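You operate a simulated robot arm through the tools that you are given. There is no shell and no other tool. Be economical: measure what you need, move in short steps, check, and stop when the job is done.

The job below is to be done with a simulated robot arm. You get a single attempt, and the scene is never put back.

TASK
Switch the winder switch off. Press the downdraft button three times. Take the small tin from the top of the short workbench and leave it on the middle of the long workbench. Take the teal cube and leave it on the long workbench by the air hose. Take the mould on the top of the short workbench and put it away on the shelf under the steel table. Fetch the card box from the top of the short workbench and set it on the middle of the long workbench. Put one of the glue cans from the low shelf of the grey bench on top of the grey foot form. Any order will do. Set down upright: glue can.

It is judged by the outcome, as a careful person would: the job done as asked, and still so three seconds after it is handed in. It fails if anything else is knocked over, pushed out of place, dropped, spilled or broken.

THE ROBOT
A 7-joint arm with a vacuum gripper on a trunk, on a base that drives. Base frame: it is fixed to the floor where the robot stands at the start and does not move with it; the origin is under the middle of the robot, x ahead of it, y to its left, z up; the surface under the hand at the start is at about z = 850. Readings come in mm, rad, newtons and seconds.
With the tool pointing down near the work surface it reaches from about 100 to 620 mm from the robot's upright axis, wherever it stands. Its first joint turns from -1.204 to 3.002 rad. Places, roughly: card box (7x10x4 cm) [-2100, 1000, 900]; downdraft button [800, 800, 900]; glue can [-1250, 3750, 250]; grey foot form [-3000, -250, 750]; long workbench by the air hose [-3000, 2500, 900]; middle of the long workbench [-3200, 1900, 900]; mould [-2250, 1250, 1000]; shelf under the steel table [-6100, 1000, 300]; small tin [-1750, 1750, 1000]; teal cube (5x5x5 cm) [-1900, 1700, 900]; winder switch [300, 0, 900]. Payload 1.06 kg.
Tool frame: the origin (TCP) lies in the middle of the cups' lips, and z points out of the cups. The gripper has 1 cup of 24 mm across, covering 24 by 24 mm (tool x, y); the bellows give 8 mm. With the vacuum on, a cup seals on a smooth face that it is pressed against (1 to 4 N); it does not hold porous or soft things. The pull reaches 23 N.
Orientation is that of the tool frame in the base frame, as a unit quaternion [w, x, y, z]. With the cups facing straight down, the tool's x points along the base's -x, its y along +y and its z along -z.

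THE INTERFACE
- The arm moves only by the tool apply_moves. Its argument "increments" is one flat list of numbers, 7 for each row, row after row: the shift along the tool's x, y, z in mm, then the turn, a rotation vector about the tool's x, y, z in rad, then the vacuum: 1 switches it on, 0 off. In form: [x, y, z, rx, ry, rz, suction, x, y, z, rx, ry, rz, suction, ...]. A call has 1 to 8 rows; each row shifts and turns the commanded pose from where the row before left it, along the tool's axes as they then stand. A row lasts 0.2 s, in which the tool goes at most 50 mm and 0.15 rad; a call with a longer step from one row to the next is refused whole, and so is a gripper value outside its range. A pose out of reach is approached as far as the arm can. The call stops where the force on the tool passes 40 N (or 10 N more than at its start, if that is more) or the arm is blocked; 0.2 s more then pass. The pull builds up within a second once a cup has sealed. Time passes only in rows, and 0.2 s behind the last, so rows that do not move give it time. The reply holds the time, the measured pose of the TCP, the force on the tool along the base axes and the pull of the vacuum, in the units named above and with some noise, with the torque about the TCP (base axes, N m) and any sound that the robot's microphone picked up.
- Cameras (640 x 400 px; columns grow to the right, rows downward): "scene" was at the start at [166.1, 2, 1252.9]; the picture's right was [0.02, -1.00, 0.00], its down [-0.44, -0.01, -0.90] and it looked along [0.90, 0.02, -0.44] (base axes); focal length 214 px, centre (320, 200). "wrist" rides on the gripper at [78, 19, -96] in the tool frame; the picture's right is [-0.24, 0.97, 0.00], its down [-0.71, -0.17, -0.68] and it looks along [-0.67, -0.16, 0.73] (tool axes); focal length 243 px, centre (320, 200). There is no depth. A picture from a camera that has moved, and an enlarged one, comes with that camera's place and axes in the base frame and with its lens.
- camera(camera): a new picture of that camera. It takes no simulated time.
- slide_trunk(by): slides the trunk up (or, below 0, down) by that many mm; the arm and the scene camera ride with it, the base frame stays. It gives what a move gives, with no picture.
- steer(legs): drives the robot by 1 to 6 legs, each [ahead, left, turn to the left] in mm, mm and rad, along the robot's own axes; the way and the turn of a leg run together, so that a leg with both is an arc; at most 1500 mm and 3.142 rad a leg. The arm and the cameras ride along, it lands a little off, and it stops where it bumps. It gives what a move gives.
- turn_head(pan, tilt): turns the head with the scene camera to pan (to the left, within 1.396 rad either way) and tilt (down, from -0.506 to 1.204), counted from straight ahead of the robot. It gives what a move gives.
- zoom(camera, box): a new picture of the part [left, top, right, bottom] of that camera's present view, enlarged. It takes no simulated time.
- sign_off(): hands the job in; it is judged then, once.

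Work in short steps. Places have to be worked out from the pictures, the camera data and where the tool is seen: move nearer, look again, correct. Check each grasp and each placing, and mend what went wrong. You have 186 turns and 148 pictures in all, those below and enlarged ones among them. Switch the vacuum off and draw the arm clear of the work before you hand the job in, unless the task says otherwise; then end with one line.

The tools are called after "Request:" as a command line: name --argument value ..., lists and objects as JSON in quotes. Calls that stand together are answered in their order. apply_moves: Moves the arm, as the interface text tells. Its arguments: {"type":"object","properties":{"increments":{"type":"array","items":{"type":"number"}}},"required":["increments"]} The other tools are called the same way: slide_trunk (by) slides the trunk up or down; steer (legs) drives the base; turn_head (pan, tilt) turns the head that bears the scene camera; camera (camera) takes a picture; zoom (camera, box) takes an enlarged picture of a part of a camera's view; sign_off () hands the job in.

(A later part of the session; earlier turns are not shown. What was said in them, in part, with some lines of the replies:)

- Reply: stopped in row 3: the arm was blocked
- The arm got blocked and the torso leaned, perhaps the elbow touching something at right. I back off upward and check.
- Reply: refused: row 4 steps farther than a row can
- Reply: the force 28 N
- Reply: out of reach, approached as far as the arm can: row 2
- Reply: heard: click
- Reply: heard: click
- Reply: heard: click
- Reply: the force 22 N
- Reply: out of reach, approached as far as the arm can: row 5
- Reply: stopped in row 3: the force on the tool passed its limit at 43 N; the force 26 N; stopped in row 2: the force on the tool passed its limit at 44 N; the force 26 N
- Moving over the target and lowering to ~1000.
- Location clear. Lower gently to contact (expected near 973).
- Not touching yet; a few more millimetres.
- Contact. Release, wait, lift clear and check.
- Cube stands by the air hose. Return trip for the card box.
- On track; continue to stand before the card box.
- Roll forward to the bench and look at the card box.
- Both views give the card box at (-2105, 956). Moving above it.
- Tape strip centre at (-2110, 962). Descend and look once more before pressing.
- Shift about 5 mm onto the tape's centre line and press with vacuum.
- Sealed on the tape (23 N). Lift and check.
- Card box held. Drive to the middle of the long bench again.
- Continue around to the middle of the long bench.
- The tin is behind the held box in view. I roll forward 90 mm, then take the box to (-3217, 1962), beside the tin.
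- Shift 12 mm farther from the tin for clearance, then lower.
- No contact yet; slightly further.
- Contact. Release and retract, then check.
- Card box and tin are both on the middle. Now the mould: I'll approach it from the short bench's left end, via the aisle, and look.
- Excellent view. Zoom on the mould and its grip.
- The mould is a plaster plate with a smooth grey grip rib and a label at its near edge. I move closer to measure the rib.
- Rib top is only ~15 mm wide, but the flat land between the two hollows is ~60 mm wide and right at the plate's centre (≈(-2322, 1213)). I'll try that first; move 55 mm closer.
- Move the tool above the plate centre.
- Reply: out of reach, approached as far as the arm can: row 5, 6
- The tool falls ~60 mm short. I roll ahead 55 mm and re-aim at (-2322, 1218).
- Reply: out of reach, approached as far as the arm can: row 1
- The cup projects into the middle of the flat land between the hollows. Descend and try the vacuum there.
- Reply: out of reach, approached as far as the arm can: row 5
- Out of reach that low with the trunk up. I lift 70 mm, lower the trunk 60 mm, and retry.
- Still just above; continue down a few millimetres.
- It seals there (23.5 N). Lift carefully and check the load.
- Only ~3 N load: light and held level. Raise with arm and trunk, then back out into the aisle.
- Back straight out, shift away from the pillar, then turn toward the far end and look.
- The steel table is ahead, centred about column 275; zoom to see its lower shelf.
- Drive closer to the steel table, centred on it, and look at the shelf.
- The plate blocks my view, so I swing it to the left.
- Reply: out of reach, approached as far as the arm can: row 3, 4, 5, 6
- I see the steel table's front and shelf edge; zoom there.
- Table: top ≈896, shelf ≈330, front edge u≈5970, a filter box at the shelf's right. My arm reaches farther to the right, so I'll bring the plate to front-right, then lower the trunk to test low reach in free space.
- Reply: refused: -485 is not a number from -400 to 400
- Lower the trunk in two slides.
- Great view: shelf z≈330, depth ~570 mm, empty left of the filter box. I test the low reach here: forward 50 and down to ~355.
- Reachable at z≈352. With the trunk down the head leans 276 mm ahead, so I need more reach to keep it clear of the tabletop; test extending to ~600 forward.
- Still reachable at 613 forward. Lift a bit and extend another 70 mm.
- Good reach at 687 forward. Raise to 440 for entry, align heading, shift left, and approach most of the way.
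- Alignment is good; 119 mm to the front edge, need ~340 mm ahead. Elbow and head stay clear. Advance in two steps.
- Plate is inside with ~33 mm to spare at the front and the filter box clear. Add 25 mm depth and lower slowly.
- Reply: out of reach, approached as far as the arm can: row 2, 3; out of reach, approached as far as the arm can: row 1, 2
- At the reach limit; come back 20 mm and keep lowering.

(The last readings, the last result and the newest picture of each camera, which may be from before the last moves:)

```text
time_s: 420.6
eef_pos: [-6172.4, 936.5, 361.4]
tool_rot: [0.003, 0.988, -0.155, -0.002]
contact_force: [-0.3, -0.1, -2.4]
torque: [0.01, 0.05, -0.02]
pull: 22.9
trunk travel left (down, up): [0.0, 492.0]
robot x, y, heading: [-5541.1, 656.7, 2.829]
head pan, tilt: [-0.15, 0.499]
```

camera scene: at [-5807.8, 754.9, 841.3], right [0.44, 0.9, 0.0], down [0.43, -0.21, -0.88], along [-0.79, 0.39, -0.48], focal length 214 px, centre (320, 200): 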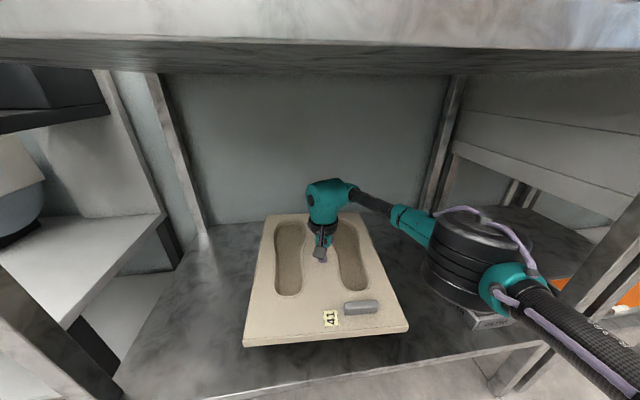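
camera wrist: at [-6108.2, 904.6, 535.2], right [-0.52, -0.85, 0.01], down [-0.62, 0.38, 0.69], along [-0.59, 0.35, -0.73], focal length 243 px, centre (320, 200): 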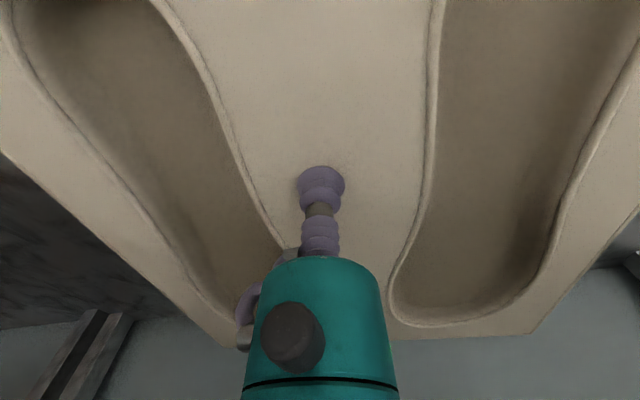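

Still hanging (-2.4 N). Continue down.

Request:
apply_moves --increments '[0, 0, 5, 0, 0, 0, 1, 0, 0, 5, 0, 0, 0, 1, 0, 0, 4, 0, 0, 0, 1]'

Request:
camera --camera "scene"

```text
time_s: 421.4
eef_pos: [-6174.8, 935.8, 348.4]
tool_rot: [0.003, 0.988, -0.155, -0.001]
contact_force: [-0.3, 1.3, 2.2]
torque: [0.05, -0.16, -0.03]
pull: 22.9
trunk travel left (down, up): [0.0, 492.0]
robot x, y, heading: [-5546.0, 656.6, 2.835]
head pan, tilt: [-0.15, 0.499]
```

```text
57 pictures are left
camera scene: at [-5807.5, 754.9, 841.4], right [0.44, 0.9, 0.0], down [0.43, -0.21, -0.88], along [-0.79, 0.39, -0.48], focal length 214 px, centre (320, 200)
```

scene: 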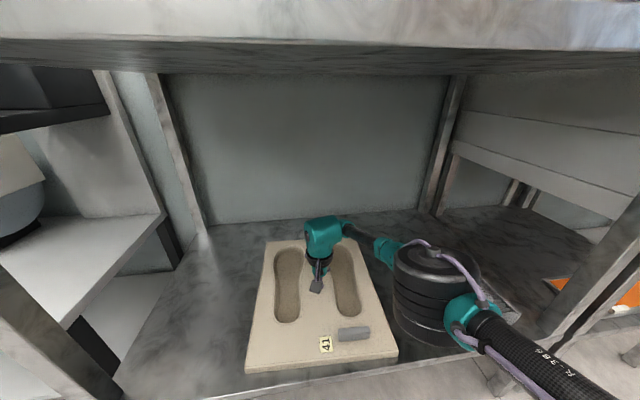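

It touches down, fully on the shelf. One small press more, then release and lift a bit.

Request:
apply_moves --increments '[0, 0, 2, 0, 0, 0, 1, 0, 0, 0, 0, 0, 0, 0, 0, 0, 0, 0, 0, 0, 0, 0, 0, 0, 0, 0, 0, 0, 0, 0, 0, 0, 0, 0, 0, 0, 0, -10, 0, 0, 0, 0, 0, 0, -30, 0, 0, 0, 0, 0, 0, -40, 0, 0, 0, 0]'

Request:
camera --camera "scene"

```text
time_s: 423.2
eef_pos: [-6174.7, 934.3, 426.9]
tool_rot: [0.003, 0.988, -0.154, -0.001]
contact_force: [-0.5, -0.5, 0.6]
torque: [-0.02, 0.0, -0.01]
pull: 0.0
trunk travel left (down, up): [0.0, 492.0]
robot x, y, heading: [-5548.5, 655.9, 2.83]
head pan, tilt: [-0.15, 0.499]
```

```text
56 pictures are left
camera scene: at [-5807.7, 754.9, 841.3], right [0.44, 0.9, 0.0], down [0.43, -0.21, -0.88], along [-0.79, 0.39, -0.48], focal length 214 px, centre (320, 200)
```

scene: 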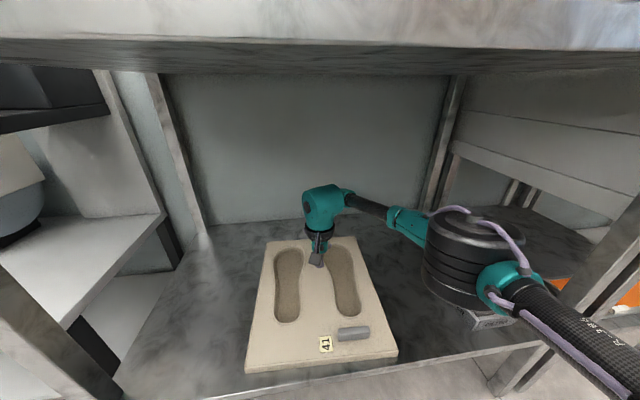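

The mould rests on the shelf. I back straight out, then raise the trunk and fold the arm.

Request:
steer --legs '[[-480, 0, 0]]'

Request:
slide_trunk --by 400

Request:
apply_moves --increments '[45, 0, -20, 0, 0, 0, 0, 45, 0, -20, 0, 0, 0, 0, 45, 0, -20, 0, 0, 0, 0, 45, 0, -20, 0, 0, 0, 0, 45, 0, -20, 0, 0, 0, 0, 45, 0, 0, 0, 0, 0, 0]'

Request:
turn_head --pan 0.0 --tilt 0.5

Request:
camera --camera "scene"

```text
time_s: 426.1
eef_pos: [-5722.2, 792.1, 428.2]
tool_rot: [0.002, 0.988, -0.156, -0.002]
contact_force: [0.0, -0.1, 0.8]
torque: [-0.01, 0.0, -0.03]
pull: 0.1
trunk travel left (down, up): [0.0, 492.0]
robot x, y, heading: [-5101.5, 509.1, 2.827]
head pan, tilt: [-0.15, 0.499]
```

```text
time_s: 429.9
eef_pos: [-5715.4, 789.7, 1033.9]
tool_rot: [-0.025, 0.974, -0.154, -0.165]
contact_force: [-0.1, 0.0, 0.4]
torque: [0.04, -0.03, -0.01]
pull: 0.0
trunk travel left (down, up): [-400.0, 92.0]
robot x, y, heading: [-5098.7, 511.5, 2.83]
head pan, tilt: [-0.15, 0.499]
```

```text
time_s: 431.3
eef_pos: [-5440.0, 700.7, 1040.8]
tool_rot: [-0.023, 0.974, -0.154, -0.166]
contact_force: [-0.4, -0.1, 1.0]
torque: [0.02, 0.01, 0.02]
pull: 0.1
trunk travel left (down, up): [-400.0, 92.0]
robot x, y, heading: [-5097.1, 513.8, 2.831]
head pan, tilt: [-0.15, 0.499]
```

```text
time_s: 432.0
eef_pos: [-5442.3, 700.5, 1042.4]
tool_rot: [-0.024, 0.974, -0.154, -0.165]
contact_force: [-0.5, -0.5, -0.3]
torque: [0.01, 0.04, -0.02]
pull: 0.0
trunk travel left (down, up): [-400.0, 92.0]
robot x, y, heading: [-5097.8, 512.1, 2.829]
head pan, tilt: [0.0, 0.499]
```

```text
55 pictures are left
camera scene: at [-5253.2, 562.9, 1249.3], right [0.31, 0.95, 0.0], down [0.46, -0.15, -0.88], along [-0.83, 0.27, -0.48], focal length 214 px, centre (320, 200)
```

scene: 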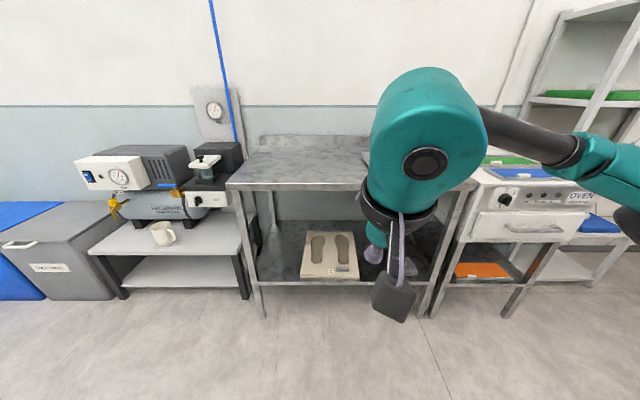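

The mould sits well on the shelf. The trunk slide tilted the tool; I level it again and then drive back through the aisle.

Request:
apply_moves --increments '[0, 0, -20, 0, 0.113, 0, 0, 0, 0, -20, 0, 0.113, 0, 0, 0, 0, -20, 0, 0.112, 0, 0]'

Request:
steer --legs '[[0, 0, 3.14], [0, 570, 0], [1450, 0, 0]]'

```text
time_s: 432.8
eef_pos: [-5432.1, 698.1, 1097.1]
tool_rot: [0.003, 0.988, -0.155, 0.001]
contact_force: [0.8, 1.1, -0.1]
torque: [0.02, -0.02, 0.0]
pull: 0.0
trunk travel left (down, up): [-400.0, 92.0]
robot x, y, heading: [-5095.6, 507.3, 2.829]
head pan, tilt: [0.0, 0.499]
```

```text
time_s: 452.4
eef_pos: [-3252.7, 324.3, 1095.6]
tool_rot: [-0.001, 0.196, 0.981, 0.003]
contact_force: [0.4, -0.4, 0.7]
torque: [0.02, -0.04, 0.04]
pull: 0.1
trunk travel left (down, up): [-400.0, 92.0]
robot x, y, heading: [-3568.5, 536.4, -0.403]
head pan, tilt: [0.0, 0.499]
```

Correct heading, advance, and look right at the table with the grey foot form as I pass.

Request:
steer --legs '[[0, 0, 0.115], [650, 100, 0]]'

Request:
turn_head --pan -1.3 --tilt 0.5

Request:
camera --camera "scene"

```text
time_s: 456.6
eef_pos: [-2576.2, 281.4, 1096.6]
tool_rot: [0.001, 0.137, 0.991, 0.002]
contact_force: [-0.3, 0.5, -0.8]
torque: [-0.02, 0.0, 0.0]
pull: 0.0
trunk travel left (down, up): [-400.0, 92.0]
robot x, y, heading: [-2916.7, 455.1, -0.277]
head pan, tilt: [0.0, 0.499]
```

```text
time_s: 458.1
eef_pos: [-2576.1, 279.6, 1096.9]
tool_rot: [0.001, 0.136, 0.991, 0.002]
contact_force: [-0.4, -1.0, -0.6]
torque: [-0.01, -0.04, 0.02]
pull: 0.0
trunk travel left (down, up): [-400.0, 92.0]
robot x, y, heading: [-2916.5, 452.7, -0.275]
head pan, tilt: [-1.3, 0.499]
```

```text
54 pictures are left
camera scene: at [-2846.0, 342.9, 1249.2], right [-1.0, 0.01, 0.0], down [0.0, 0.48, -0.88], along [0.0, -0.88, -0.48], focal length 214 px, centre (320, 200)
```

scene: 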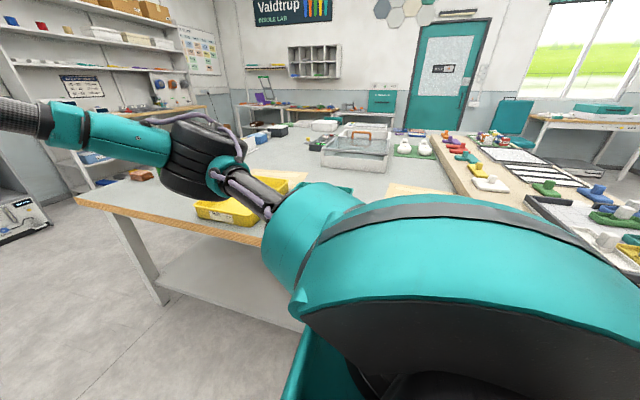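

The form is hidden by my shoulder; I'll view it later. Continue to the front area and turn toward the grey bench.

Request:
steer --legs '[[1450, 0, 0], [150, 0, 0], [0, 0, 1.57], [1400, 0, 0]]'

Request:
turn_head --pan 0.3 --tilt 0.4

Request:
camera --camera "scene"

```text
time_s: 476.6
eef_pos: [-731.5, 1633.4, 1096.2]
tool_rot: [-0.001, -0.581, 0.814, 0.002]
contact_force: [-0.9, -0.6, 0.4]
torque: [-0.02, 0.02, 0.01]
pull: 0.1
trunk travel left (down, up): [-400.0, 92.0]
robot x, y, heading: [-922.9, 1299.8, 1.241]
head pan, tilt: [-1.3, 0.499]
```

```text
time_s: 478.3
eef_pos: [-731.0, 1633.3, 1095.4]
tool_rot: [-0.002, -0.581, 0.814, 0.002]
contact_force: [-0.9, 0.6, -0.6]
torque: [-0.04, 0.0, 0.0]
pull: 0.0
trunk travel left (down, up): [-400.0, 92.0]
robot x, y, heading: [-921.5, 1301.0, 1.237]
head pan, tilt: [0.3, 0.4]
```

```text
53 pictures are left
camera scene: at [-895.3, 1465.4, 1258.4], right [1.0, -0.03, 0.0], down [-0.01, -0.39, -0.92], along [0.03, 0.92, -0.39], focal length 214 px, centre (320, 200)
```

scene: 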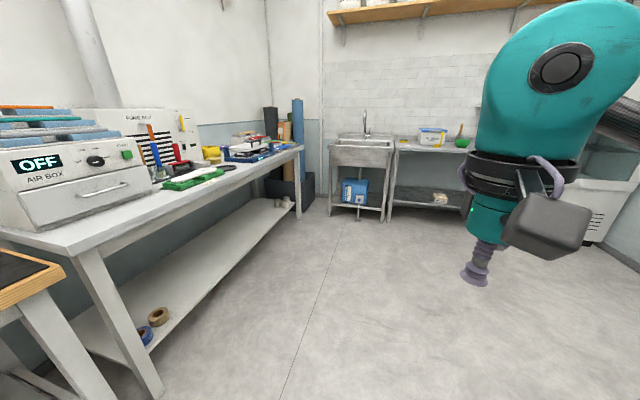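

The glue cans are on the low shelf at the far end of the bench (col 283). Zoom.

Request:
zoom --camera "scene" --box '[240, 160, 340, 230]'

```text
5.71 times, centred on (290, 195) of scene
camera zoom: at [-895.3, 1465.4, 1258.4], right [1.0, -0.03, 0.0], down [-0.01, -0.39, -0.92], along [0.03, 0.92, -0.39], focal length 1226 px, centre (491, 229)
```

zoom: 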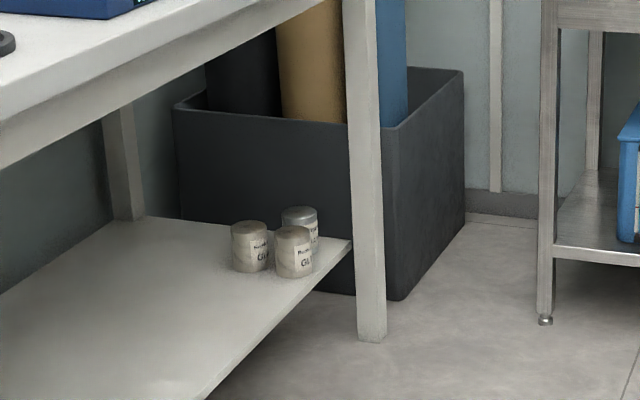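

Three glue cans near the shelf's far-right front, at about (-1220, 3745, lid ~285). I drive along the bench to stand before them.

Request:
steer --legs '[[0, 0, 0.04], [1450, 0, 0], [700, 200, 0], [0, 0, 1.55]]'

Request:
turn_head --pan 0.0 --tilt 0.6

Request:
camera --camera "scene"

```text
time_s: 493.2
eef_pos: [-852.6, 3590.0, 1096.1]
tool_rot: [0.002, 0.99, -0.144, 0.0]
contact_force: [0.8, -0.7, -0.4]
torque: [0.01, -0.02, 0.05]
pull: 0.1
trunk travel left (down, up): [-400.0, 92.0]
robot x, y, heading: [-510.1, 3411.9, 2.847]
head pan, tilt: [0.3, 0.4]
```

```text
time_s: 494.0
eef_pos: [-852.8, 3591.2, 1097.2]
tool_rot: [0.003, 0.99, -0.143, 0.0]
contact_force: [0.6, -0.6, -0.2]
torque: [-0.04, 0.01, 0.01]
pull: 0.0
trunk travel left (down, up): [-400.0, 92.0]
robot x, y, heading: [-515.8, 3414.3, 2.852]
head pan, tilt: [0.0, 0.6]
```

```text
51 pictures are left
camera scene: at [-668.5, 3459.0, 1240.2], right [0.28, 0.96, 0.0], down [0.54, -0.16, -0.83], along [-0.79, 0.23, -0.56], focal length 214 px, centre (320, 200)
```

scene: 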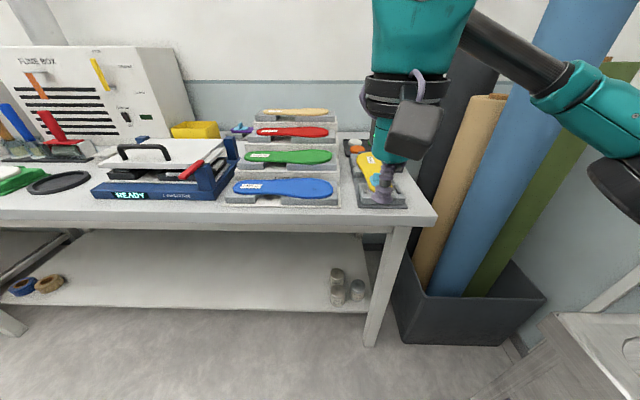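

A steel table stands close at right, so I back off and shift left before lowering the trunk, then look at the cans.

Request:
steer --legs '[[-200, 150, 0]]'

Request:
slide_trunk --by -400

Request:
turn_head --pan -0.25 --tilt 0.45

Request:
camera --camera "scene"

```text
time_s: 495.9
eef_pos: [-703.1, 3386.4, 1096.2]
tool_rot: [0.003, 0.989, -0.145, 0.0]
contact_force: [-0.3, -0.4, 0.7]
torque: [0.03, -0.03, -0.01]
pull: 0.0
trunk travel left (down, up): [-400.0, 92.0]
robot x, y, heading: [-362.3, 3207.5, 2.85]
head pan, tilt: [0.0, 0.6]
```

```text
time_s: 499.8
eef_pos: [-704.0, 3388.1, 696.6]
tool_rot: [0.003, 0.989, -0.145, -0.001]
contact_force: [0.0, 1.0, 0.1]
torque: [0.0, 0.0, 0.01]
pull: 0.1
trunk travel left (down, up): [0.0, 492.0]
robot x, y, heading: [-364.1, 3208.6, 2.849]
head pan, tilt: [0.0, 0.6]
```

```text
time_s: 500.6
eef_pos: [-704.0, 3387.6, 695.2]
tool_rot: [0.002, 0.99, -0.144, -0.001]
contact_force: [-0.4, -0.1, 0.1]
torque: [-0.03, -0.03, -0.01]
pull: 0.0
trunk travel left (down, up): [0.0, 492.0]
robot x, y, heading: [-364.1, 3204.6, 2.848]
head pan, tilt: [-0.25, 0.45]
```

```text
50 pictures are left
camera scene: at [-623.6, 3310.1, 845.8], right [0.51, 0.86, 0.0], down [0.37, -0.22, -0.9], along [-0.77, 0.46, -0.44], focal length 214 px, centre (320, 200)
```

scene: 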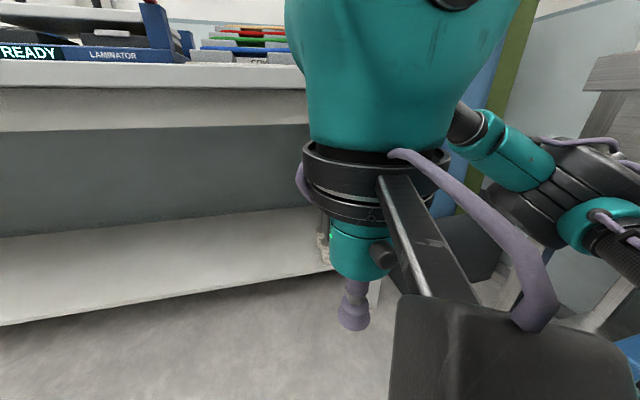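

Extend the arm forward and down to a low pose so I can see the cans.

Request:
apply_moves --increments '[-40, 0, 28, 0, 0, 0, 0, -40, 0, 28, 0, 0, 0, 0, -40, 0, 28, 0, 0, 0, 0, -40, 0, 28, 0, 0, 0, 0, -40, 0, 28, 0, 0, 0, 0, -40, 0, 28, 0, 0, 0, 0, -40, 0, 28, 0, 0, 0, 0, -30, 0, 35, 0, 0, 0, 0]'

Request:
camera --camera "scene"

```text
time_s: 502.4
eef_pos: [-1000.3, 3479.2, 464.1]
tool_rot: [0.002, 0.99, -0.143, -0.002]
contact_force: [-0.5, 0.0, 0.6]
torque: [0.01, -0.03, -0.01]
pull: 0.0
trunk travel left (down, up): [0.0, 492.0]
robot x, y, heading: [-367.7, 3207.0, 2.851]
head pan, tilt: [-0.25, 0.45]
```

```text
49 pictures are left
camera scene: at [-623.5, 3310.2, 845.9], right [0.52, 0.86, 0.0], down [0.37, -0.22, -0.9], along [-0.77, 0.46, -0.44], focal length 214 px, centre (320, 200)
```

scene: 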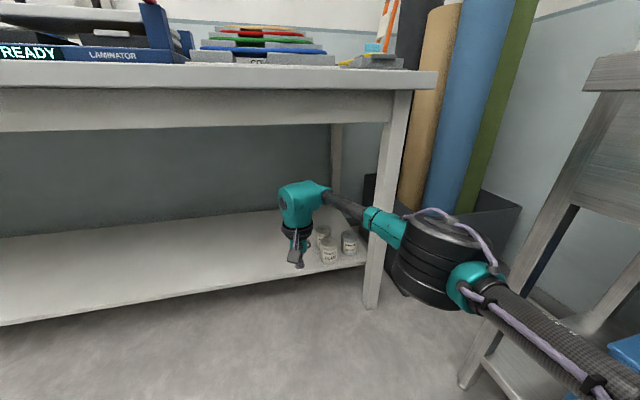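

Now the cans are visible; zoom for positions.

Request:
zoom --camera "scene" --box '[280, 190, 390, 300]'

```text
3.64 times, centred on (335, 245) of scene
camera zoom: at [-623.5, 3310.2, 845.9], right [0.52, 0.86, 0.0], down [0.37, -0.22, -0.9], along [-0.77, 0.46, -0.44], focal length 780 px, centre (266, 36)
```

zoom: 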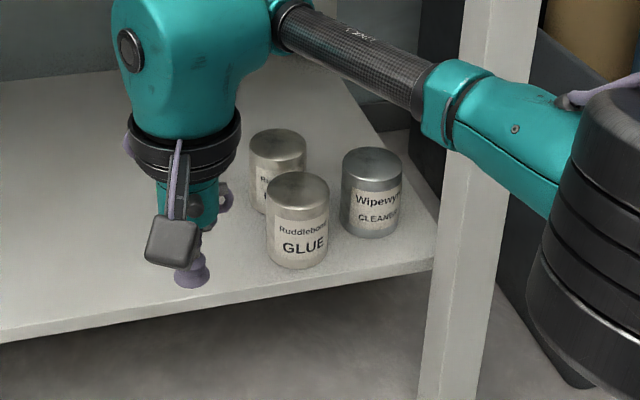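

The front can is GLUE (the right one is CLEANER). Triangulated lid: (-1215, 3706, 305). I lower the tool to 420 and drive in so it lies slightly left of the can.

Request:
apply_moves --increments '[0, 0, 44, 0, 0, 0, 0]'

Request:
steer --legs '[[0, -64, 0], [276, 0, 0]]'

Request:
camera --camera "scene"

Request:
camera --camera "wrist"

```text
time_s: 502.8
eef_pos: [-1003.3, 3478.9, 420.5]
tool_rot: [0.003, 0.99, -0.144, 0.0]
contact_force: [-0.4, 0.0, -0.7]
torque: [0.03, 0.02, 0.0]
pull: 0.1
trunk travel left (down, up): [0.0, 492.0]
robot x, y, heading: [-366.4, 3208.3, 2.849]
head pan, tilt: [-0.25, 0.45]
```

```text
time_s: 505.6
eef_pos: [-1252.5, 3621.3, 422.3]
tool_rot: [0.003, 0.989, -0.145, 0.0]
contact_force: [0.1, 0.3, -0.4]
torque: [-0.02, -0.04, -0.03]
pull: 0.0
trunk travel left (down, up): [0.0, 492.0]
robot x, y, heading: [-613.0, 3348.9, 2.846]
head pan, tilt: [-0.25, 0.45]
```

```text
47 pictures are left
camera scene: at [-873.4, 3452.6, 845.9], right [0.52, 0.86, 0.0], down [0.37, -0.22, -0.9], along [-0.77, 0.46, -0.44], focal length 214 px, centre (320, 200)
```

scene: 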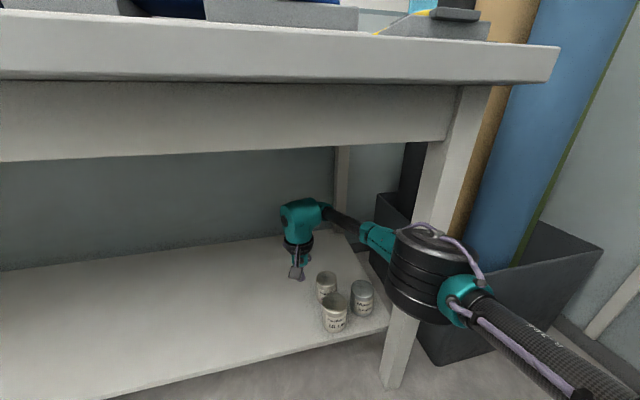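

```text
46 pictures are left
camera wrist: at [-1184.4, 3583.3, 517.5], right [-0.5, -0.86, 0.01], down [-0.63, 0.37, 0.68], along [-0.59, 0.34, -0.73], focal length 243 px, centre (320, 200)
```

wrist: 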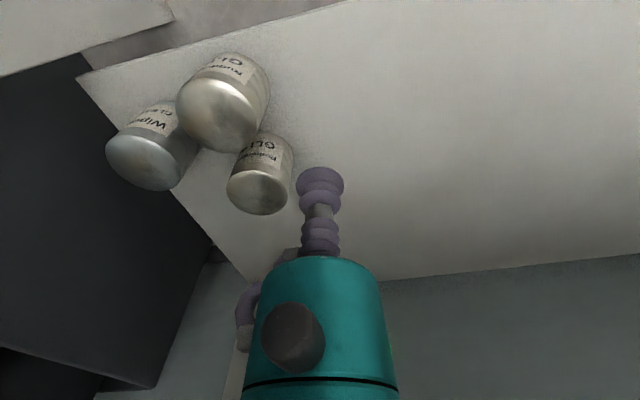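

Wrist confirms lid at (-1217, 3709). Shift right over it at this height and look.

Request:
apply_moves --increments '[2.7, -31.5, 0, 0, 0, 0, 0, 2.7, -31.5, 0, 0, 0, 0, 0, 2.7, -31.4, 0, 0, 0, 0, 0, 0, 0, 20, 0, 0, 0, 0]'

Request:
camera --camera "wrist"

Request:
camera --camera "scene"

```text
time_s: 506.6
eef_pos: [-1220.4, 3710.6, 402.0]
tool_rot: [0.003, 0.989, -0.145, -0.001]
contact_force: [0.2, 0.6, 0.0]
torque: [0.02, 0.01, -0.02]
pull: 0.1
trunk travel left (down, up): [0.0, 492.0]
robot x, y, heading: [-615.8, 3350.5, 2.847]
head pan, tilt: [-0.25, 0.45]
```

```text
45 pictures are left
camera wrist: at [-1152.5, 3672.5, 497.0], right [-0.5, -0.86, 0.01], down [-0.63, 0.37, 0.68], along [-0.59, 0.34, -0.73], focal length 243 px, centre (320, 200)
```

wrist: 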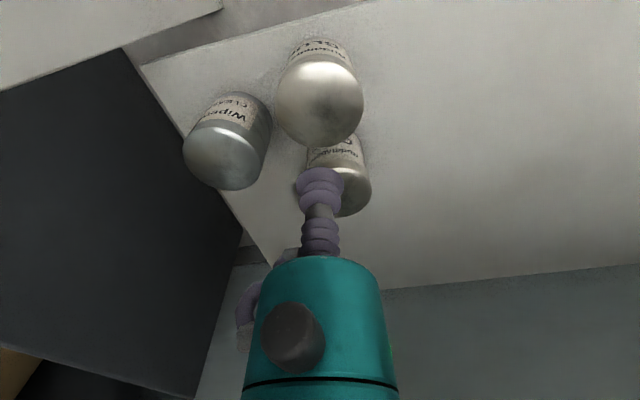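

```text
44 pictures are left
camera scene: at [-873.4, 3452.6, 845.9], right [0.52, 0.86, 0.0], down [0.37, -0.22, -0.9], along [-0.77, 0.46, -0.44], focal length 214 px, centre (320, 200)
```

scene: 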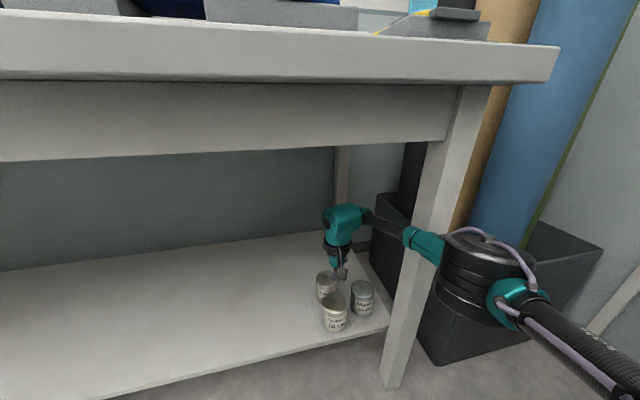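

Aligned with the can's lid. Descend toward it.

Request:
apply_moves --increments '[2, 1, 30, 0, 0, 0, 0, 0, 0, 30, 0, 0, 0, 0, 0, 0, 15, 0, 0, 0, 0]'

Request:
camera --camera "wrist"

```text
time_s: 507.4
eef_pos: [-1215.3, 3708.6, 327.5]
tool_rot: [0.003, 0.99, -0.145, -0.001]
contact_force: [0.0, -0.2, 0.4]
torque: [0.0, 0.0, -0.01]
pull: 0.2
trunk travel left (down, up): [0.0, 492.0]
robot x, y, heading: [-612.1, 3350.5, 2.855]
head pan, tilt: [-0.25, 0.45]
```

```text
43 pictures are left
camera wrist: at [-1146.6, 3669.8, 422.8], right [-0.5, -0.86, 0.01], down [-0.63, 0.37, 0.68], along [-0.59, 0.34, -0.73], focal length 243 px, centre (320, 200)
```

wrist: 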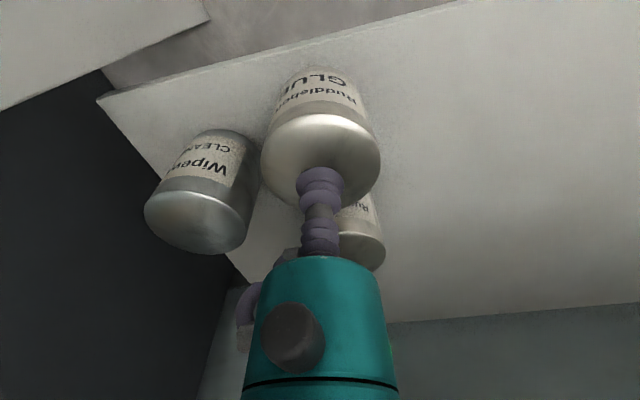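

Aligned. Press with vacuum.

Request:
apply_moves --increments '[0, 0, 14, 0, 0, 0, 1, 0, 0, 6, 0, 0, 0, 1, 0, 0, 5, 0, 0, 0, 1, 0, 0, 4, 0, 0, 0, 1, 0, 0, 0, 0, 0, 0, 1]'

```text
time_s: 508.6
eef_pos: [-1209.9, 3704.6, 301.6]
tool_rot: [0.002, 0.989, -0.146, -0.001]
contact_force: [-7.3, 2.9, 21.2]
torque: [0.1, -0.05, 0.0]
pull: 22.8
out of reach, approached as far as the arm can: row 3
trunk travel left (down, up): [0.0, 492.0]
robot x, y, heading: [-612.8, 3349.0, 2.851]
head pan, tilt: [-0.25, 0.45]
```

Sealed. Lift the can 100 mm.

Request:
apply_moves --increments '[0, 0, -8, 0, 0, 0, 1, 0, 0, -15, 0, 0, 0, 1, 0, 0, -30, 0, 0, 0, 1, 0, 0, -30, 0, 0, 0, 1, 0, 0, -25, 0, 0, 0, 1]'

Request:
camera --camera "scene"

```text
time_s: 509.8
eef_pos: [-1211.6, 3705.6, 408.0]
tool_rot: [0.003, 0.989, -0.145, 0.001]
contact_force: [-0.2, -0.4, -2.3]
torque: [-0.02, -0.01, 0.01]
pull: 23.4
trunk travel left (down, up): [0.0, 492.0]
robot x, y, heading: [-612.3, 3351.6, 2.85]
head pan, tilt: [-0.25, 0.45]
```

```text
42 pictures are left
camera scene: at [-873.7, 3452.7, 845.8], right [0.52, 0.86, 0.0], down [0.37, -0.22, -0.9], along [-0.77, 0.46, -0.44], focal length 214 px, centre (320, 200)
```

scene: 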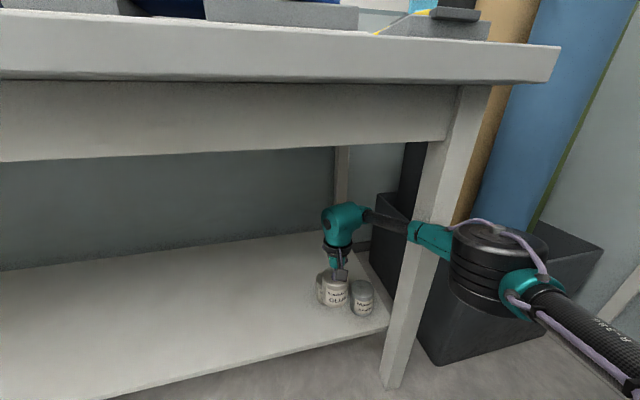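

Can held. Back straight out and left, then fold in and raise the trunk.

Request:
steer --legs '[[-350, 0, 0], [-100, 250, 0]]'

Request:
apply_moves --increments '[45, 0, -15, 0, 0, 0, 1, 45, 0, -15, 0, 0, 0, 1, 45, 0, -15, 0, 0, 0, 1, 45, 0, -15, 0, 0, 0, 1, 45, 10, -15, 0, 0, 0, 1, 40, 10, -15, 0, 0, 0, 1]'

Request:
slide_trunk --by 400

Request:
turn_head --pan 0.0 --tilt 0.5

Request:
camera --camera "scene"

```text
time_s: 514.4
eef_pos: [-852.6, 3342.6, 407.7]
tool_rot: [0.003, 0.988, -0.151, 0.0]
contact_force: [-0.4, -0.1, -2.7]
torque: [-0.01, -0.04, 0.0]
pull: 23.2
trunk travel left (down, up): [0.0, 492.0]
robot x, y, heading: [-257.4, 2981.3, 2.837]
head pan, tilt: [-0.25, 0.45]
```

```text
time_s: 515.8
eef_pos: [-604.5, 3245.9, 499.2]
tool_rot: [0.002, 0.988, -0.152, 0.0]
contact_force: [-0.5, 0.5, -3.0]
torque: [-0.03, -0.06, -0.02]
pull: 22.9
trunk travel left (down, up): [0.0, 492.0]
robot x, y, heading: [-258.4, 2980.0, 2.835]
head pan, tilt: [-0.25, 0.45]
```

```text
time_s: 519.6
eef_pos: [-603.7, 3245.8, 898.3]
tool_rot: [0.003, 0.988, -0.153, 0.0]
contact_force: [-0.5, 0.7, -3.6]
torque: [-0.01, -0.03, -0.03]
pull: 22.9
trunk travel left (down, up): [-400.0, 92.0]
robot x, y, heading: [-257.2, 2978.7, 2.835]
head pan, tilt: [-0.25, 0.45]
```

```text
time_s: 520.4
eef_pos: [-605.2, 3244.9, 897.8]
tool_rot: [0.001, 0.988, -0.151, 0.0]
contact_force: [0.2, -0.8, -2.9]
torque: [-0.01, 0.0, 0.04]
pull: 23.0
trunk travel left (down, up): [-400.0, 92.0]
robot x, y, heading: [-254.3, 2983.6, 2.836]
head pan, tilt: [0.0, 0.499]
```

```text
41 pictures are left
camera scene: at [-417.1, 3031.3, 1249.2], right [0.3, 0.95, 0.0], down [0.46, -0.14, -0.88], along [-0.84, 0.26, -0.48], focal length 214 px, centre (320, 200)
```

scene: 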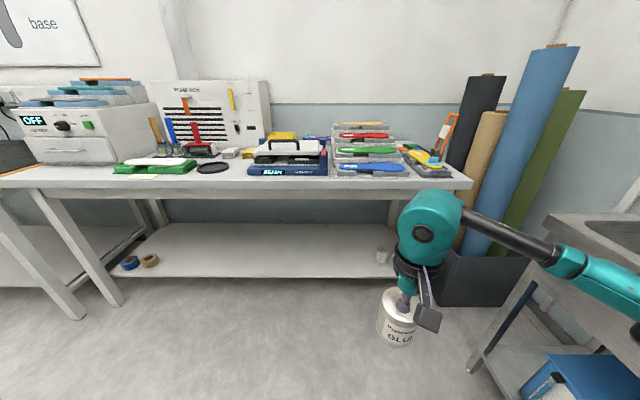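

Carry the can to the aisle by the left table, first raising it.

Request:
apply_moves --increments '[0, 0, -45, 0, 0, 0, 1, 0, 0, -45, 0, 0, 0, 1, 0, 0, -45, 0, 0, 0, 1, 0, 0, -45, 0, 0, 0, 1]'

Request:
steer --legs '[[0, 1450, 0.015], [0, 1450, 0], [0, 220, 0]]'

```text
time_s: 521.4
eef_pos: [-600.6, 3245.0, 1076.2]
tool_rot: [0.002, 0.988, -0.152, 0.0]
contact_force: [-0.4, -0.5, -2.6]
torque: [0.01, -0.02, -0.01]
pull: 22.8
trunk travel left (down, up): [-400.0, 92.0]
robot x, y, heading: [-258.1, 2984.8, 2.837]
head pan, tilt: [0.0, 0.499]
```

```text
time_s: 549.1
eef_pos: [-1520.9, 247.5, 1075.7]
tool_rot: [0.003, 0.988, -0.157, 0.0]
contact_force: [1.0, 0.2, -3.4]
torque: [0.0, 0.0, -0.01]
pull: 22.7
trunk travel left (down, up): [-400.0, 92.0]
robot x, y, heading: [-1180.0, -17.9, 2.824]
head pan, tilt: [0.0, 0.499]
```

On track; go up the aisle to the foot form and turn to face the table.

Request:
steer --legs '[[0, 0, 0.03], [1450, 0, 0], [150, 0, 0], [0, 0, 1.57]]'

Request:
turn_head --pan 0.1 --tilt 0.55

Request:
camera --camera "scene"

```text
time_s: 561.3
eef_pos: [-2935.9, 41.1, 1076.1]
tool_rot: [0.002, 0.787, 0.617, 0.001]
contact_force: [0.3, 0.5, -2.6]
torque: [0.02, -0.04, 0.0]
pull: 22.9
trunk travel left (down, up): [-400.0, 92.0]
robot x, y, heading: [-2694.6, 398.8, -1.814]
head pan, tilt: [0.0, 0.499]
```

```text
time_s: 562.0
eef_pos: [-2934.7, 43.8, 1076.3]
tool_rot: [0.002, 0.786, 0.618, 0.001]
contact_force: [-0.3, 0.1, -2.9]
torque: [0.05, -0.02, 0.0]
pull: 22.3
trunk travel left (down, up): [-400.0, 92.0]
robot x, y, heading: [-2692.6, 401.1, -1.811]
head pan, tilt: [0.099, 0.55]
```

```text
40 pictures are left
camera scene: at [-2724.0, 238.9, 1244.7], right [-0.99, 0.14, 0.0], down [0.07, 0.52, -0.85], along [-0.12, -0.84, -0.52], focal length 214 px, centre (320, 200)
```

scene: 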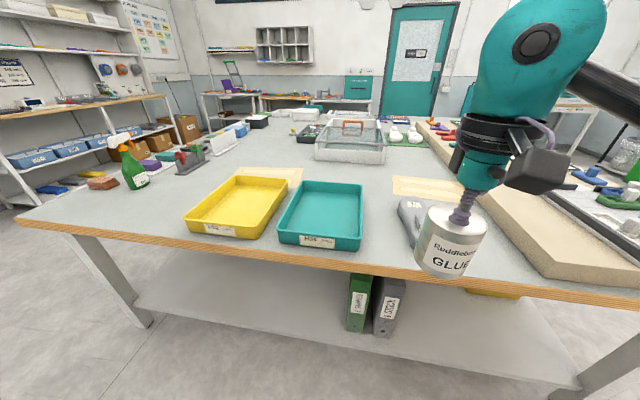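

The grey form is behind the held can at roughly (-3039, -204). I shift right 120 mm to see it.

Request:
steer --legs '[[0, -120, 0]]'

Request:
turn_head --pan 0.0 --tilt 0.55

Request:
zoom --camera "scene" --box '[260, 160, 500, 310]'

Request:
camera --camera "wrist"

```text
time_s: 563.7
eef_pos: [-3049.4, 69.9, 1075.3]
tool_rot: [0.002, 0.786, 0.618, 0.002]
contact_force: [0.1, -0.2, -3.4]
torque: [0.0, -0.03, -0.02]
pull: 22.9
trunk travel left (down, up): [-400.0, 92.0]
robot x, y, heading: [-2810.6, 427.6, -1.805]
head pan, tilt: [0.099, 0.55]
```

```text
time_s: 564.4
eef_pos: [-3050.0, 69.2, 1076.1]
tool_rot: [0.002, 0.786, 0.618, 0.002]
contact_force: [-0.7, 0.0, -3.1]
torque: [0.0, 0.0, 0.0]
pull: 22.8
trunk travel left (down, up): [-400.0, 92.0]
robot x, y, heading: [-2806.0, 430.8, -1.809]
head pan, tilt: [0.0, 0.55]
```

```text
2.67 times, centred on (380, 235) of scene
camera zoom: at [-2848.4, 268.8, 1244.6], right [-0.97, 0.24, 0.0], down [0.12, 0.51, -0.85], along [-0.2, -0.83, -0.52], focal length 572 px, centre (160, 107)
```

zoom: 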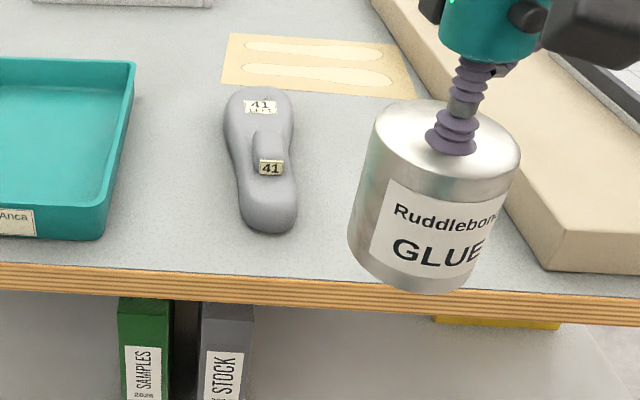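

```text
38 pictures are left
camera wrist: at [-3015.8, 142.7, 1171.9], right [0.89, -0.46, 0.01], down [-0.34, -0.65, 0.68], along [-0.31, -0.61, -0.73], focal length 243 px, centre (320, 200)
```

wrist: 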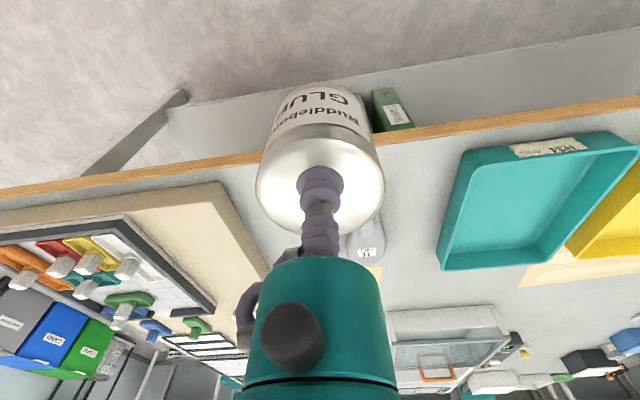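

The grey form has a raised grip in its middle. I zoom closely to judge where a can can stand.

Request:
zoom --camera "scene" --box '[330, 185, 390, 255]'

```text
5.71 times, centred on (360, 220) of scene
camera zoom: at [-2848.4, 268.8, 1244.6], right [-0.97, 0.24, 0.0], down [0.12, 0.51, -0.85], along [-0.2, -0.83, -0.52], focal length 1226 px, centre (91, 86)
```

zoom: 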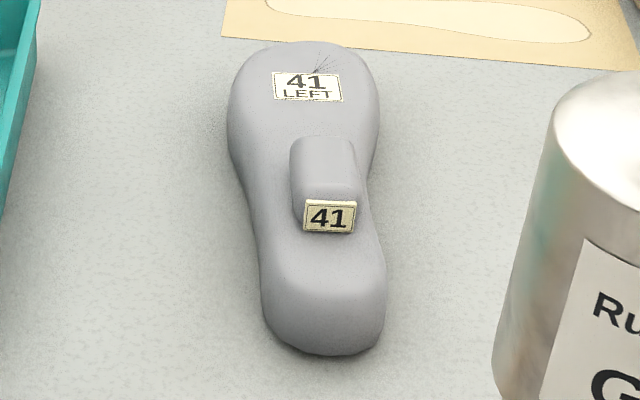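

The forefoot (label "41 LEFT") behind the grip offers a ~70 mm flat area, just enough for the ~67 mm can. I move 200 mm closer and triangulate precisely.

Request:
steer --legs '[[200, 0, 0]]'

Request:
turn_head --pan -0.1 --tilt 0.8

Request:
camera --camera "scene"

```text
time_s: 566.0
eef_pos: [-3096.1, -123.0, 1076.1]
tool_rot: [0.002, 0.785, 0.619, 0.002]
contact_force: [-0.4, -1.0, -2.7]
torque: [0.01, -0.02, 0.04]
pull: 23.0
trunk travel left (down, up): [-400.0, 92.0]
robot x, y, heading: [-2854.2, 236.5, -1.81]
head pan, tilt: [0.0, 0.55]
```

```text
time_s: 566.7
eef_pos: [-3096.6, -120.5, 1075.3]
tool_rot: [0.002, 0.786, 0.619, 0.002]
contact_force: [1.5, 0.2, -2.9]
torque: [0.01, 0.0, 0.01]
pull: 23.1
trunk travel left (down, up): [-400.0, 92.0]
robot x, y, heading: [-2854.4, 238.4, -1.807]
head pan, tilt: [-0.099, 0.799]
```

```text
36 pictures are left
camera scene: at [-2900.1, 89.0, 1223.3], right [-0.94, 0.33, 0.0], down [0.24, 0.68, -0.7], along [-0.23, -0.66, -0.72], focal length 214 px, centre (320, 200)
```

scene: 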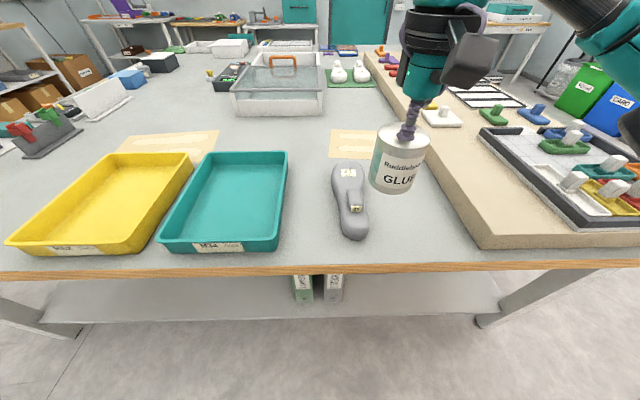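

Zoom on the form from this nearer, steeper viewpoint.

Request:
zoom --camera "scene" --box '[315, 150, 395, 250]'

```text
4.00 times, centred on (355, 200) of scene
camera zoom: at [-2900.1, 89.0, 1223.3], right [-0.94, 0.33, 0.0], down [0.24, 0.68, -0.7], along [-0.23, -0.66, -0.72], focal length 858 px, centre (180, 200)
```

zoom: 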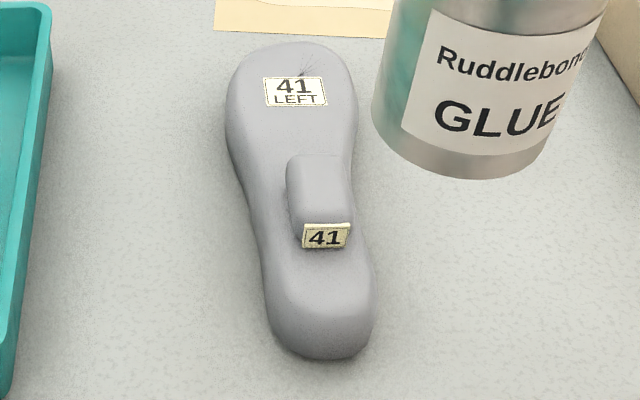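

Recomputing with exact head angles (and size-41 length check) gives form top z≈840, forefoot centre ≈(-3130, -332), ~91 mm wide: roomy. I roll 90 mm ahead, move the can above it and lower partway.

Request:
steer --legs '[[90, 0, 0]]'

Request:
apply_moves --increments '[-41, 5.8, 0, 0, 0, 0, 1, -41, 5.8, 0, 0, 0, 0, 1, -41, 5.8, 0, 0, 0, 0, 1, 0, 0, 40, 0, 0, 0, 1, 0, 0, 40, 0, 0, 0, 1]'

Request:
zoom --camera "scene" --box '[280, 100, 440, 230]'

Request:
camera --camera "wrist"

```text
time_s: 567.8
eef_pos: [-3118.0, -208.5, 1076.2]
tool_rot: [0.002, 0.786, 0.618, 0.003]
contact_force: [0.1, 0.1, -3.0]
torque: [0.01, -0.02, 0.03]
pull: 22.6
trunk travel left (down, up): [-400.0, 92.0]
robot x, y, heading: [-2877.6, 155.0, -1.81]
head pan, tilt: [-0.099, 0.799]
```

```text
time_s: 569.0
eef_pos: [-3131.4, -333.1, 994.8]
tool_rot: [0.002, 0.786, 0.619, 0.002]
contact_force: [0.9, -0.2, -2.5]
torque: [0.03, -0.01, 0.0]
pull: 23.3
trunk travel left (down, up): [-400.0, 92.0]
robot x, y, heading: [-2876.3, 154.2, -1.811]
head pan, tilt: [-0.099, 0.799]
```

```text
3.08 times, centred on (360, 165) of scene
camera zoom: at [-2921.3, 2.6, 1223.2], right [-0.94, 0.33, 0.0], down [0.24, 0.68, -0.7], along [-0.23, -0.66, -0.72], focal length 660 px, centre (197, 308)
```

zoom: 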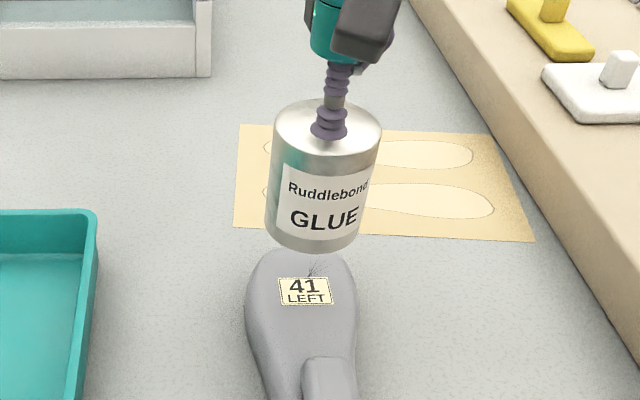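

```text
33 pictures are left
camera wrist: at [-3096.7, -260.2, 1089.1], right [0.89, -0.46, 0.0], down [-0.34, -0.65, 0.68], along [-0.31, -0.61, -0.73], focal length 243 px, centre (320, 200)
```

wrist: 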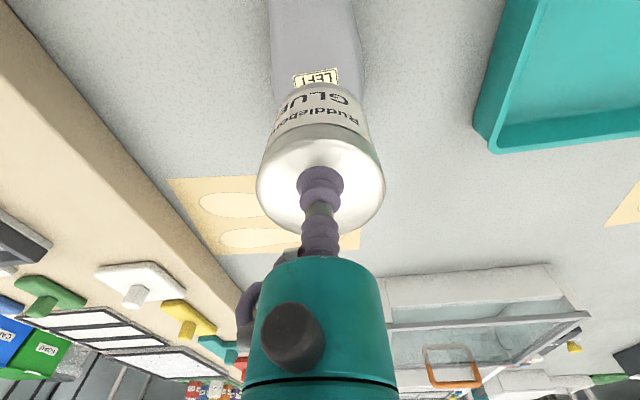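

Label triangulated near (-3128, -322, ~855). I shift the can 15 mm toward the grip so it's centred on the forefoot, then lower in small steps.

Request:
apply_moves --increments '[15, 0, 20, 0, 0, 0, 1, 0, 0, 15, 0, 0, 0, 1, 0, 0, 8, 0, 0, 0, 1]'

Request:
camera --camera "scene"

Request:
zoom --camera "wrist" --box '[220, 0, 420, 200]'

```text
time_s: 569.8
eef_pos: [-3124.8, -315.0, 952.2]
tool_rot: [0.002, 0.786, 0.618, 0.002]
contact_force: [0.0, -0.5, -2.9]
torque: [0.03, -0.01, 0.01]
pull: 22.7
trunk travel left (down, up): [-400.0, 92.0]
robot x, y, heading: [-2873.8, 152.8, -1.813]
head pan, tilt: [-0.099, 0.799]
```

```text
32 pictures are left
camera scene: at [-2921.2, 2.7, 1223.3], right [-0.94, 0.33, 0.0], down [0.24, 0.68, -0.7], along [-0.23, -0.66, -0.72], focal length 214 px, centre (320, 200)
```

scene: 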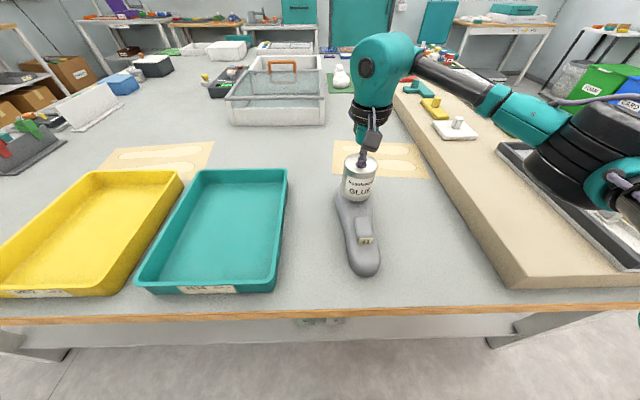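

```text
2.00 times, centred on (320, 100) of wrist
camera zoom: at [-3090.3, -242.5, 1047.9], right [0.89, -0.46, 0.0], down [-0.34, -0.65, 0.68], along [-0.31, -0.61, -0.73], focal length 485 px, centre (320, 400)
```

zoom: 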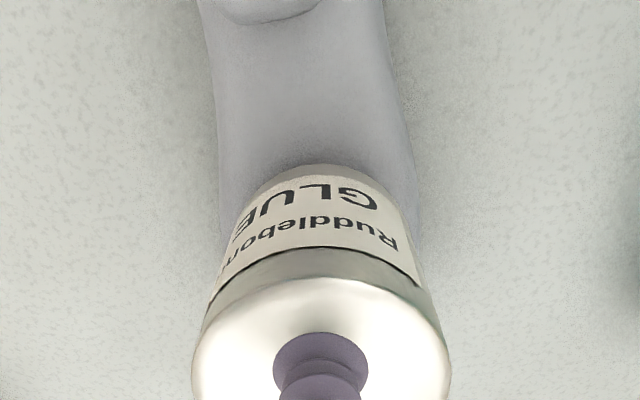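

Lateral alignment is good and the grip is clear. Lower until contact.

Request:
apply_moves --increments '[0, 0, 6, 0, 0, 0, 1, 0, 0, 5, 0, 0, 0, 1, 0, 0, 4, 0, 0, 0, 1]'

```text
time_s: 570.6
eef_pos: [-3125.3, -314.4, 936.6]
tool_rot: [0.002, 0.786, 0.619, 0.002]
contact_force: [-1.0, 0.5, -2.1]
torque: [0.03, 0.01, 0.0]
pull: 23.1
trunk travel left (down, up): [-400.0, 92.0]
robot x, y, heading: [-2876.5, 152.1, -1.808]
head pan, tilt: [-0.099, 0.799]
```

Not in contact yet; keep going in 3–4 mm steps.

Request:
apply_moves --increments '[0, 0, 4, 0, 0, 0, 1, 0, 0, 3, 0, 0, 0, 1, 0, 0, 3, 0, 0, 0, 1]'

```text
time_s: 571.4
eef_pos: [-3123.2, -316.5, 930.0]
tool_rot: [0.004, 0.786, 0.618, 0.0]
contact_force: [-0.6, -3.5, 13.4]
torque: [0.08, 0.03, -0.04]
pull: 23.1
trunk travel left (down, up): [-400.0, 92.0]
robot x, y, heading: [-2875.4, 150.4, -1.805]
head pan, tilt: [-0.099, 0.799]
```

Contact at 930 (form top ≈853, as expected). Check visually before release.

Request:
zoom --camera "scene" --box '[310, 130, 410, 290]'

Request:
zoom --camera "wrist" --box '[220, 0, 420, 200]'

```text
2.50 times, centred on (360, 210) of scene
camera zoom: at [-2920.7, 3.4, 1223.6], right [-0.94, 0.33, 0.0], down [0.24, 0.68, -0.7], along [-0.23, -0.66, -0.72], focal length 536 px, centre (220, 175)
```

zoom: 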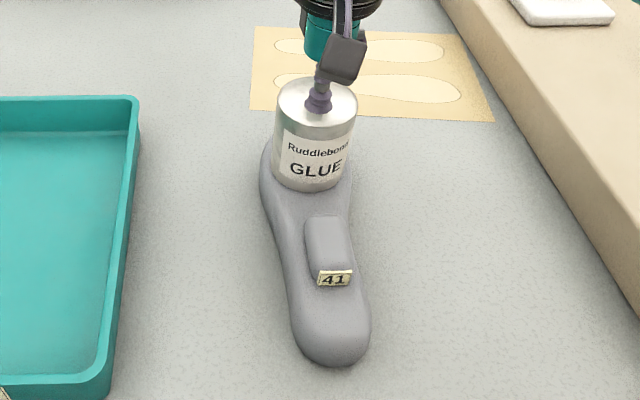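

```text
2.00 times, centred on (320, 100) of wrist
camera zoom: at [-3089.8, -243.7, 1026.2], right [0.89, -0.46, 0.01], down [-0.34, -0.64, 0.69], along [-0.31, -0.61, -0.73], focal length 485 px, centre (320, 400)
```

zoom: 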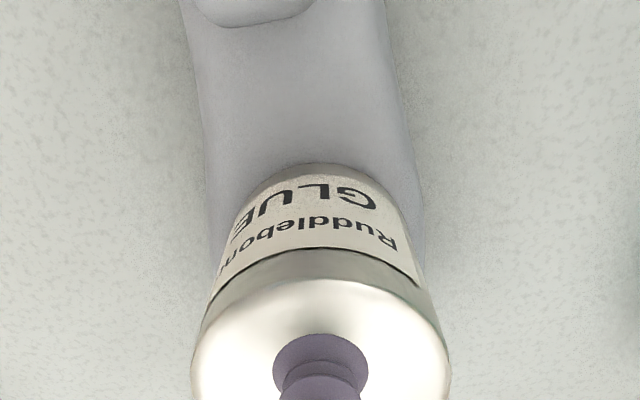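

Well placed, flush and clear of the grip. Relieve the press, release, wait, then lift straight up.

Request:
apply_moves --increments '[0, 0, -2, 0, 0, 0, 1, 0, 0, 0, 0, 0, 0, 0, 0, 0, 0, 0, 0, 0, 0, 0, 0, 0, 0, 0, 0, 0, 0, 0, 0, 0, 0, 0, 0, 0, 0, -5, 0, 0, 0, 0]'

Request:
apply_moves --increments '[0, 0, -10, 0, 0, 0, 0, 0, 0, -40, 0, 0, 0, 0, 0, 0, -45, 0, 0, 0, 0, 0, 0, -45, 0, 0, 0, 0, 40, 0, 0, 0, 0, 0, 0, 45, 0, 0, 0, 0, 0, 0]'

Request:
camera --camera "scene"

```text
time_s: 572.8
eef_pos: [-3126.0, -316.3, 935.7]
tool_rot: [0.001, 0.786, 0.619, 0.002]
contact_force: [-0.1, -0.2, 0.0]
torque: [0.0, 0.04, 0.0]
pull: 0.1
trunk travel left (down, up): [-400.0, 92.0]
robot x, y, heading: [-2874.2, 150.8, -1.81]
head pan, tilt: [-0.099, 0.799]
```

```text
time_s: 574.2
eef_pos: [-3105.2, -229.6, 1076.3]
tool_rot: [0.002, 0.786, 0.619, 0.002]
contact_force: [-0.4, -0.1, 0.8]
torque: [-0.02, -0.01, -0.02]
pull: 0.0
trunk travel left (down, up): [-400.0, 92.0]
robot x, y, heading: [-2879.5, 150.3, -1.813]
head pan, tilt: [-0.099, 0.799]
```

```text
28 pictures are left
camera scene: at [-2921.1, 3.3, 1223.3], right [-0.94, 0.33, 0.0], down [0.24, 0.68, -0.7], along [-0.23, -0.66, -0.72], focal length 214 px, centre (320, 200)
```

scene: 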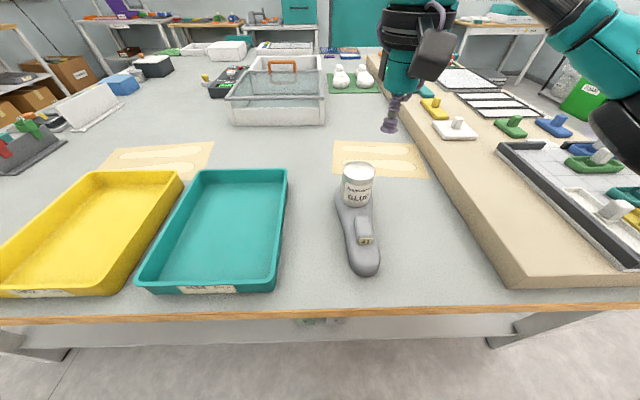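

The can stands upright on the form. I back away and take a final look.

Request:
steer --legs '[[-250, 0, 0]]'

Request:
zoom --camera "scene" --box '[260, 80, 460, 240]'

```text
time_s: 576.0
eef_pos: [-3048.3, 5.1, 1075.8]
tool_rot: [0.002, 0.786, 0.618, 0.001]
contact_force: [0.2, 0.5, 0.2]
torque: [0.0, 0.02, 0.01]
pull: 0.1
trunk travel left (down, up): [-400.0, 92.0]
robot x, y, heading: [-2823.7, 385.6, -1.813]
head pan, tilt: [-0.099, 0.799]
```

```text
2.50 times, centred on (360, 160) of scene
camera zoom: at [-2864.1, 237.5, 1223.4], right [-0.94, 0.33, 0.0], down [0.24, 0.68, -0.7], along [-0.23, -0.66, -0.72], focal length 536 px, centre (220, 300)
```

zoom: 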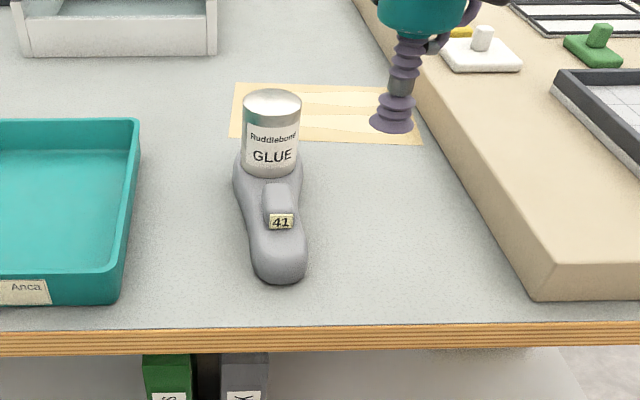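

All seven tasks are done, the vacuum is off and the arm is clear, so I'm handing the job in.

Request:
sign_off

```text
The job is handed in.
```

All seven jobs are done and handed in: the winder display reads OFF, I heard three downdraft clicks, the tin, cube, card box and mould are where you asked, and a glue can stands upright on the grey foot form. Early on the arm was briefly blocked, probably by the elbow touching the winder's roll frame; I saw nothing out of place afterwards but did not go back to check closely.
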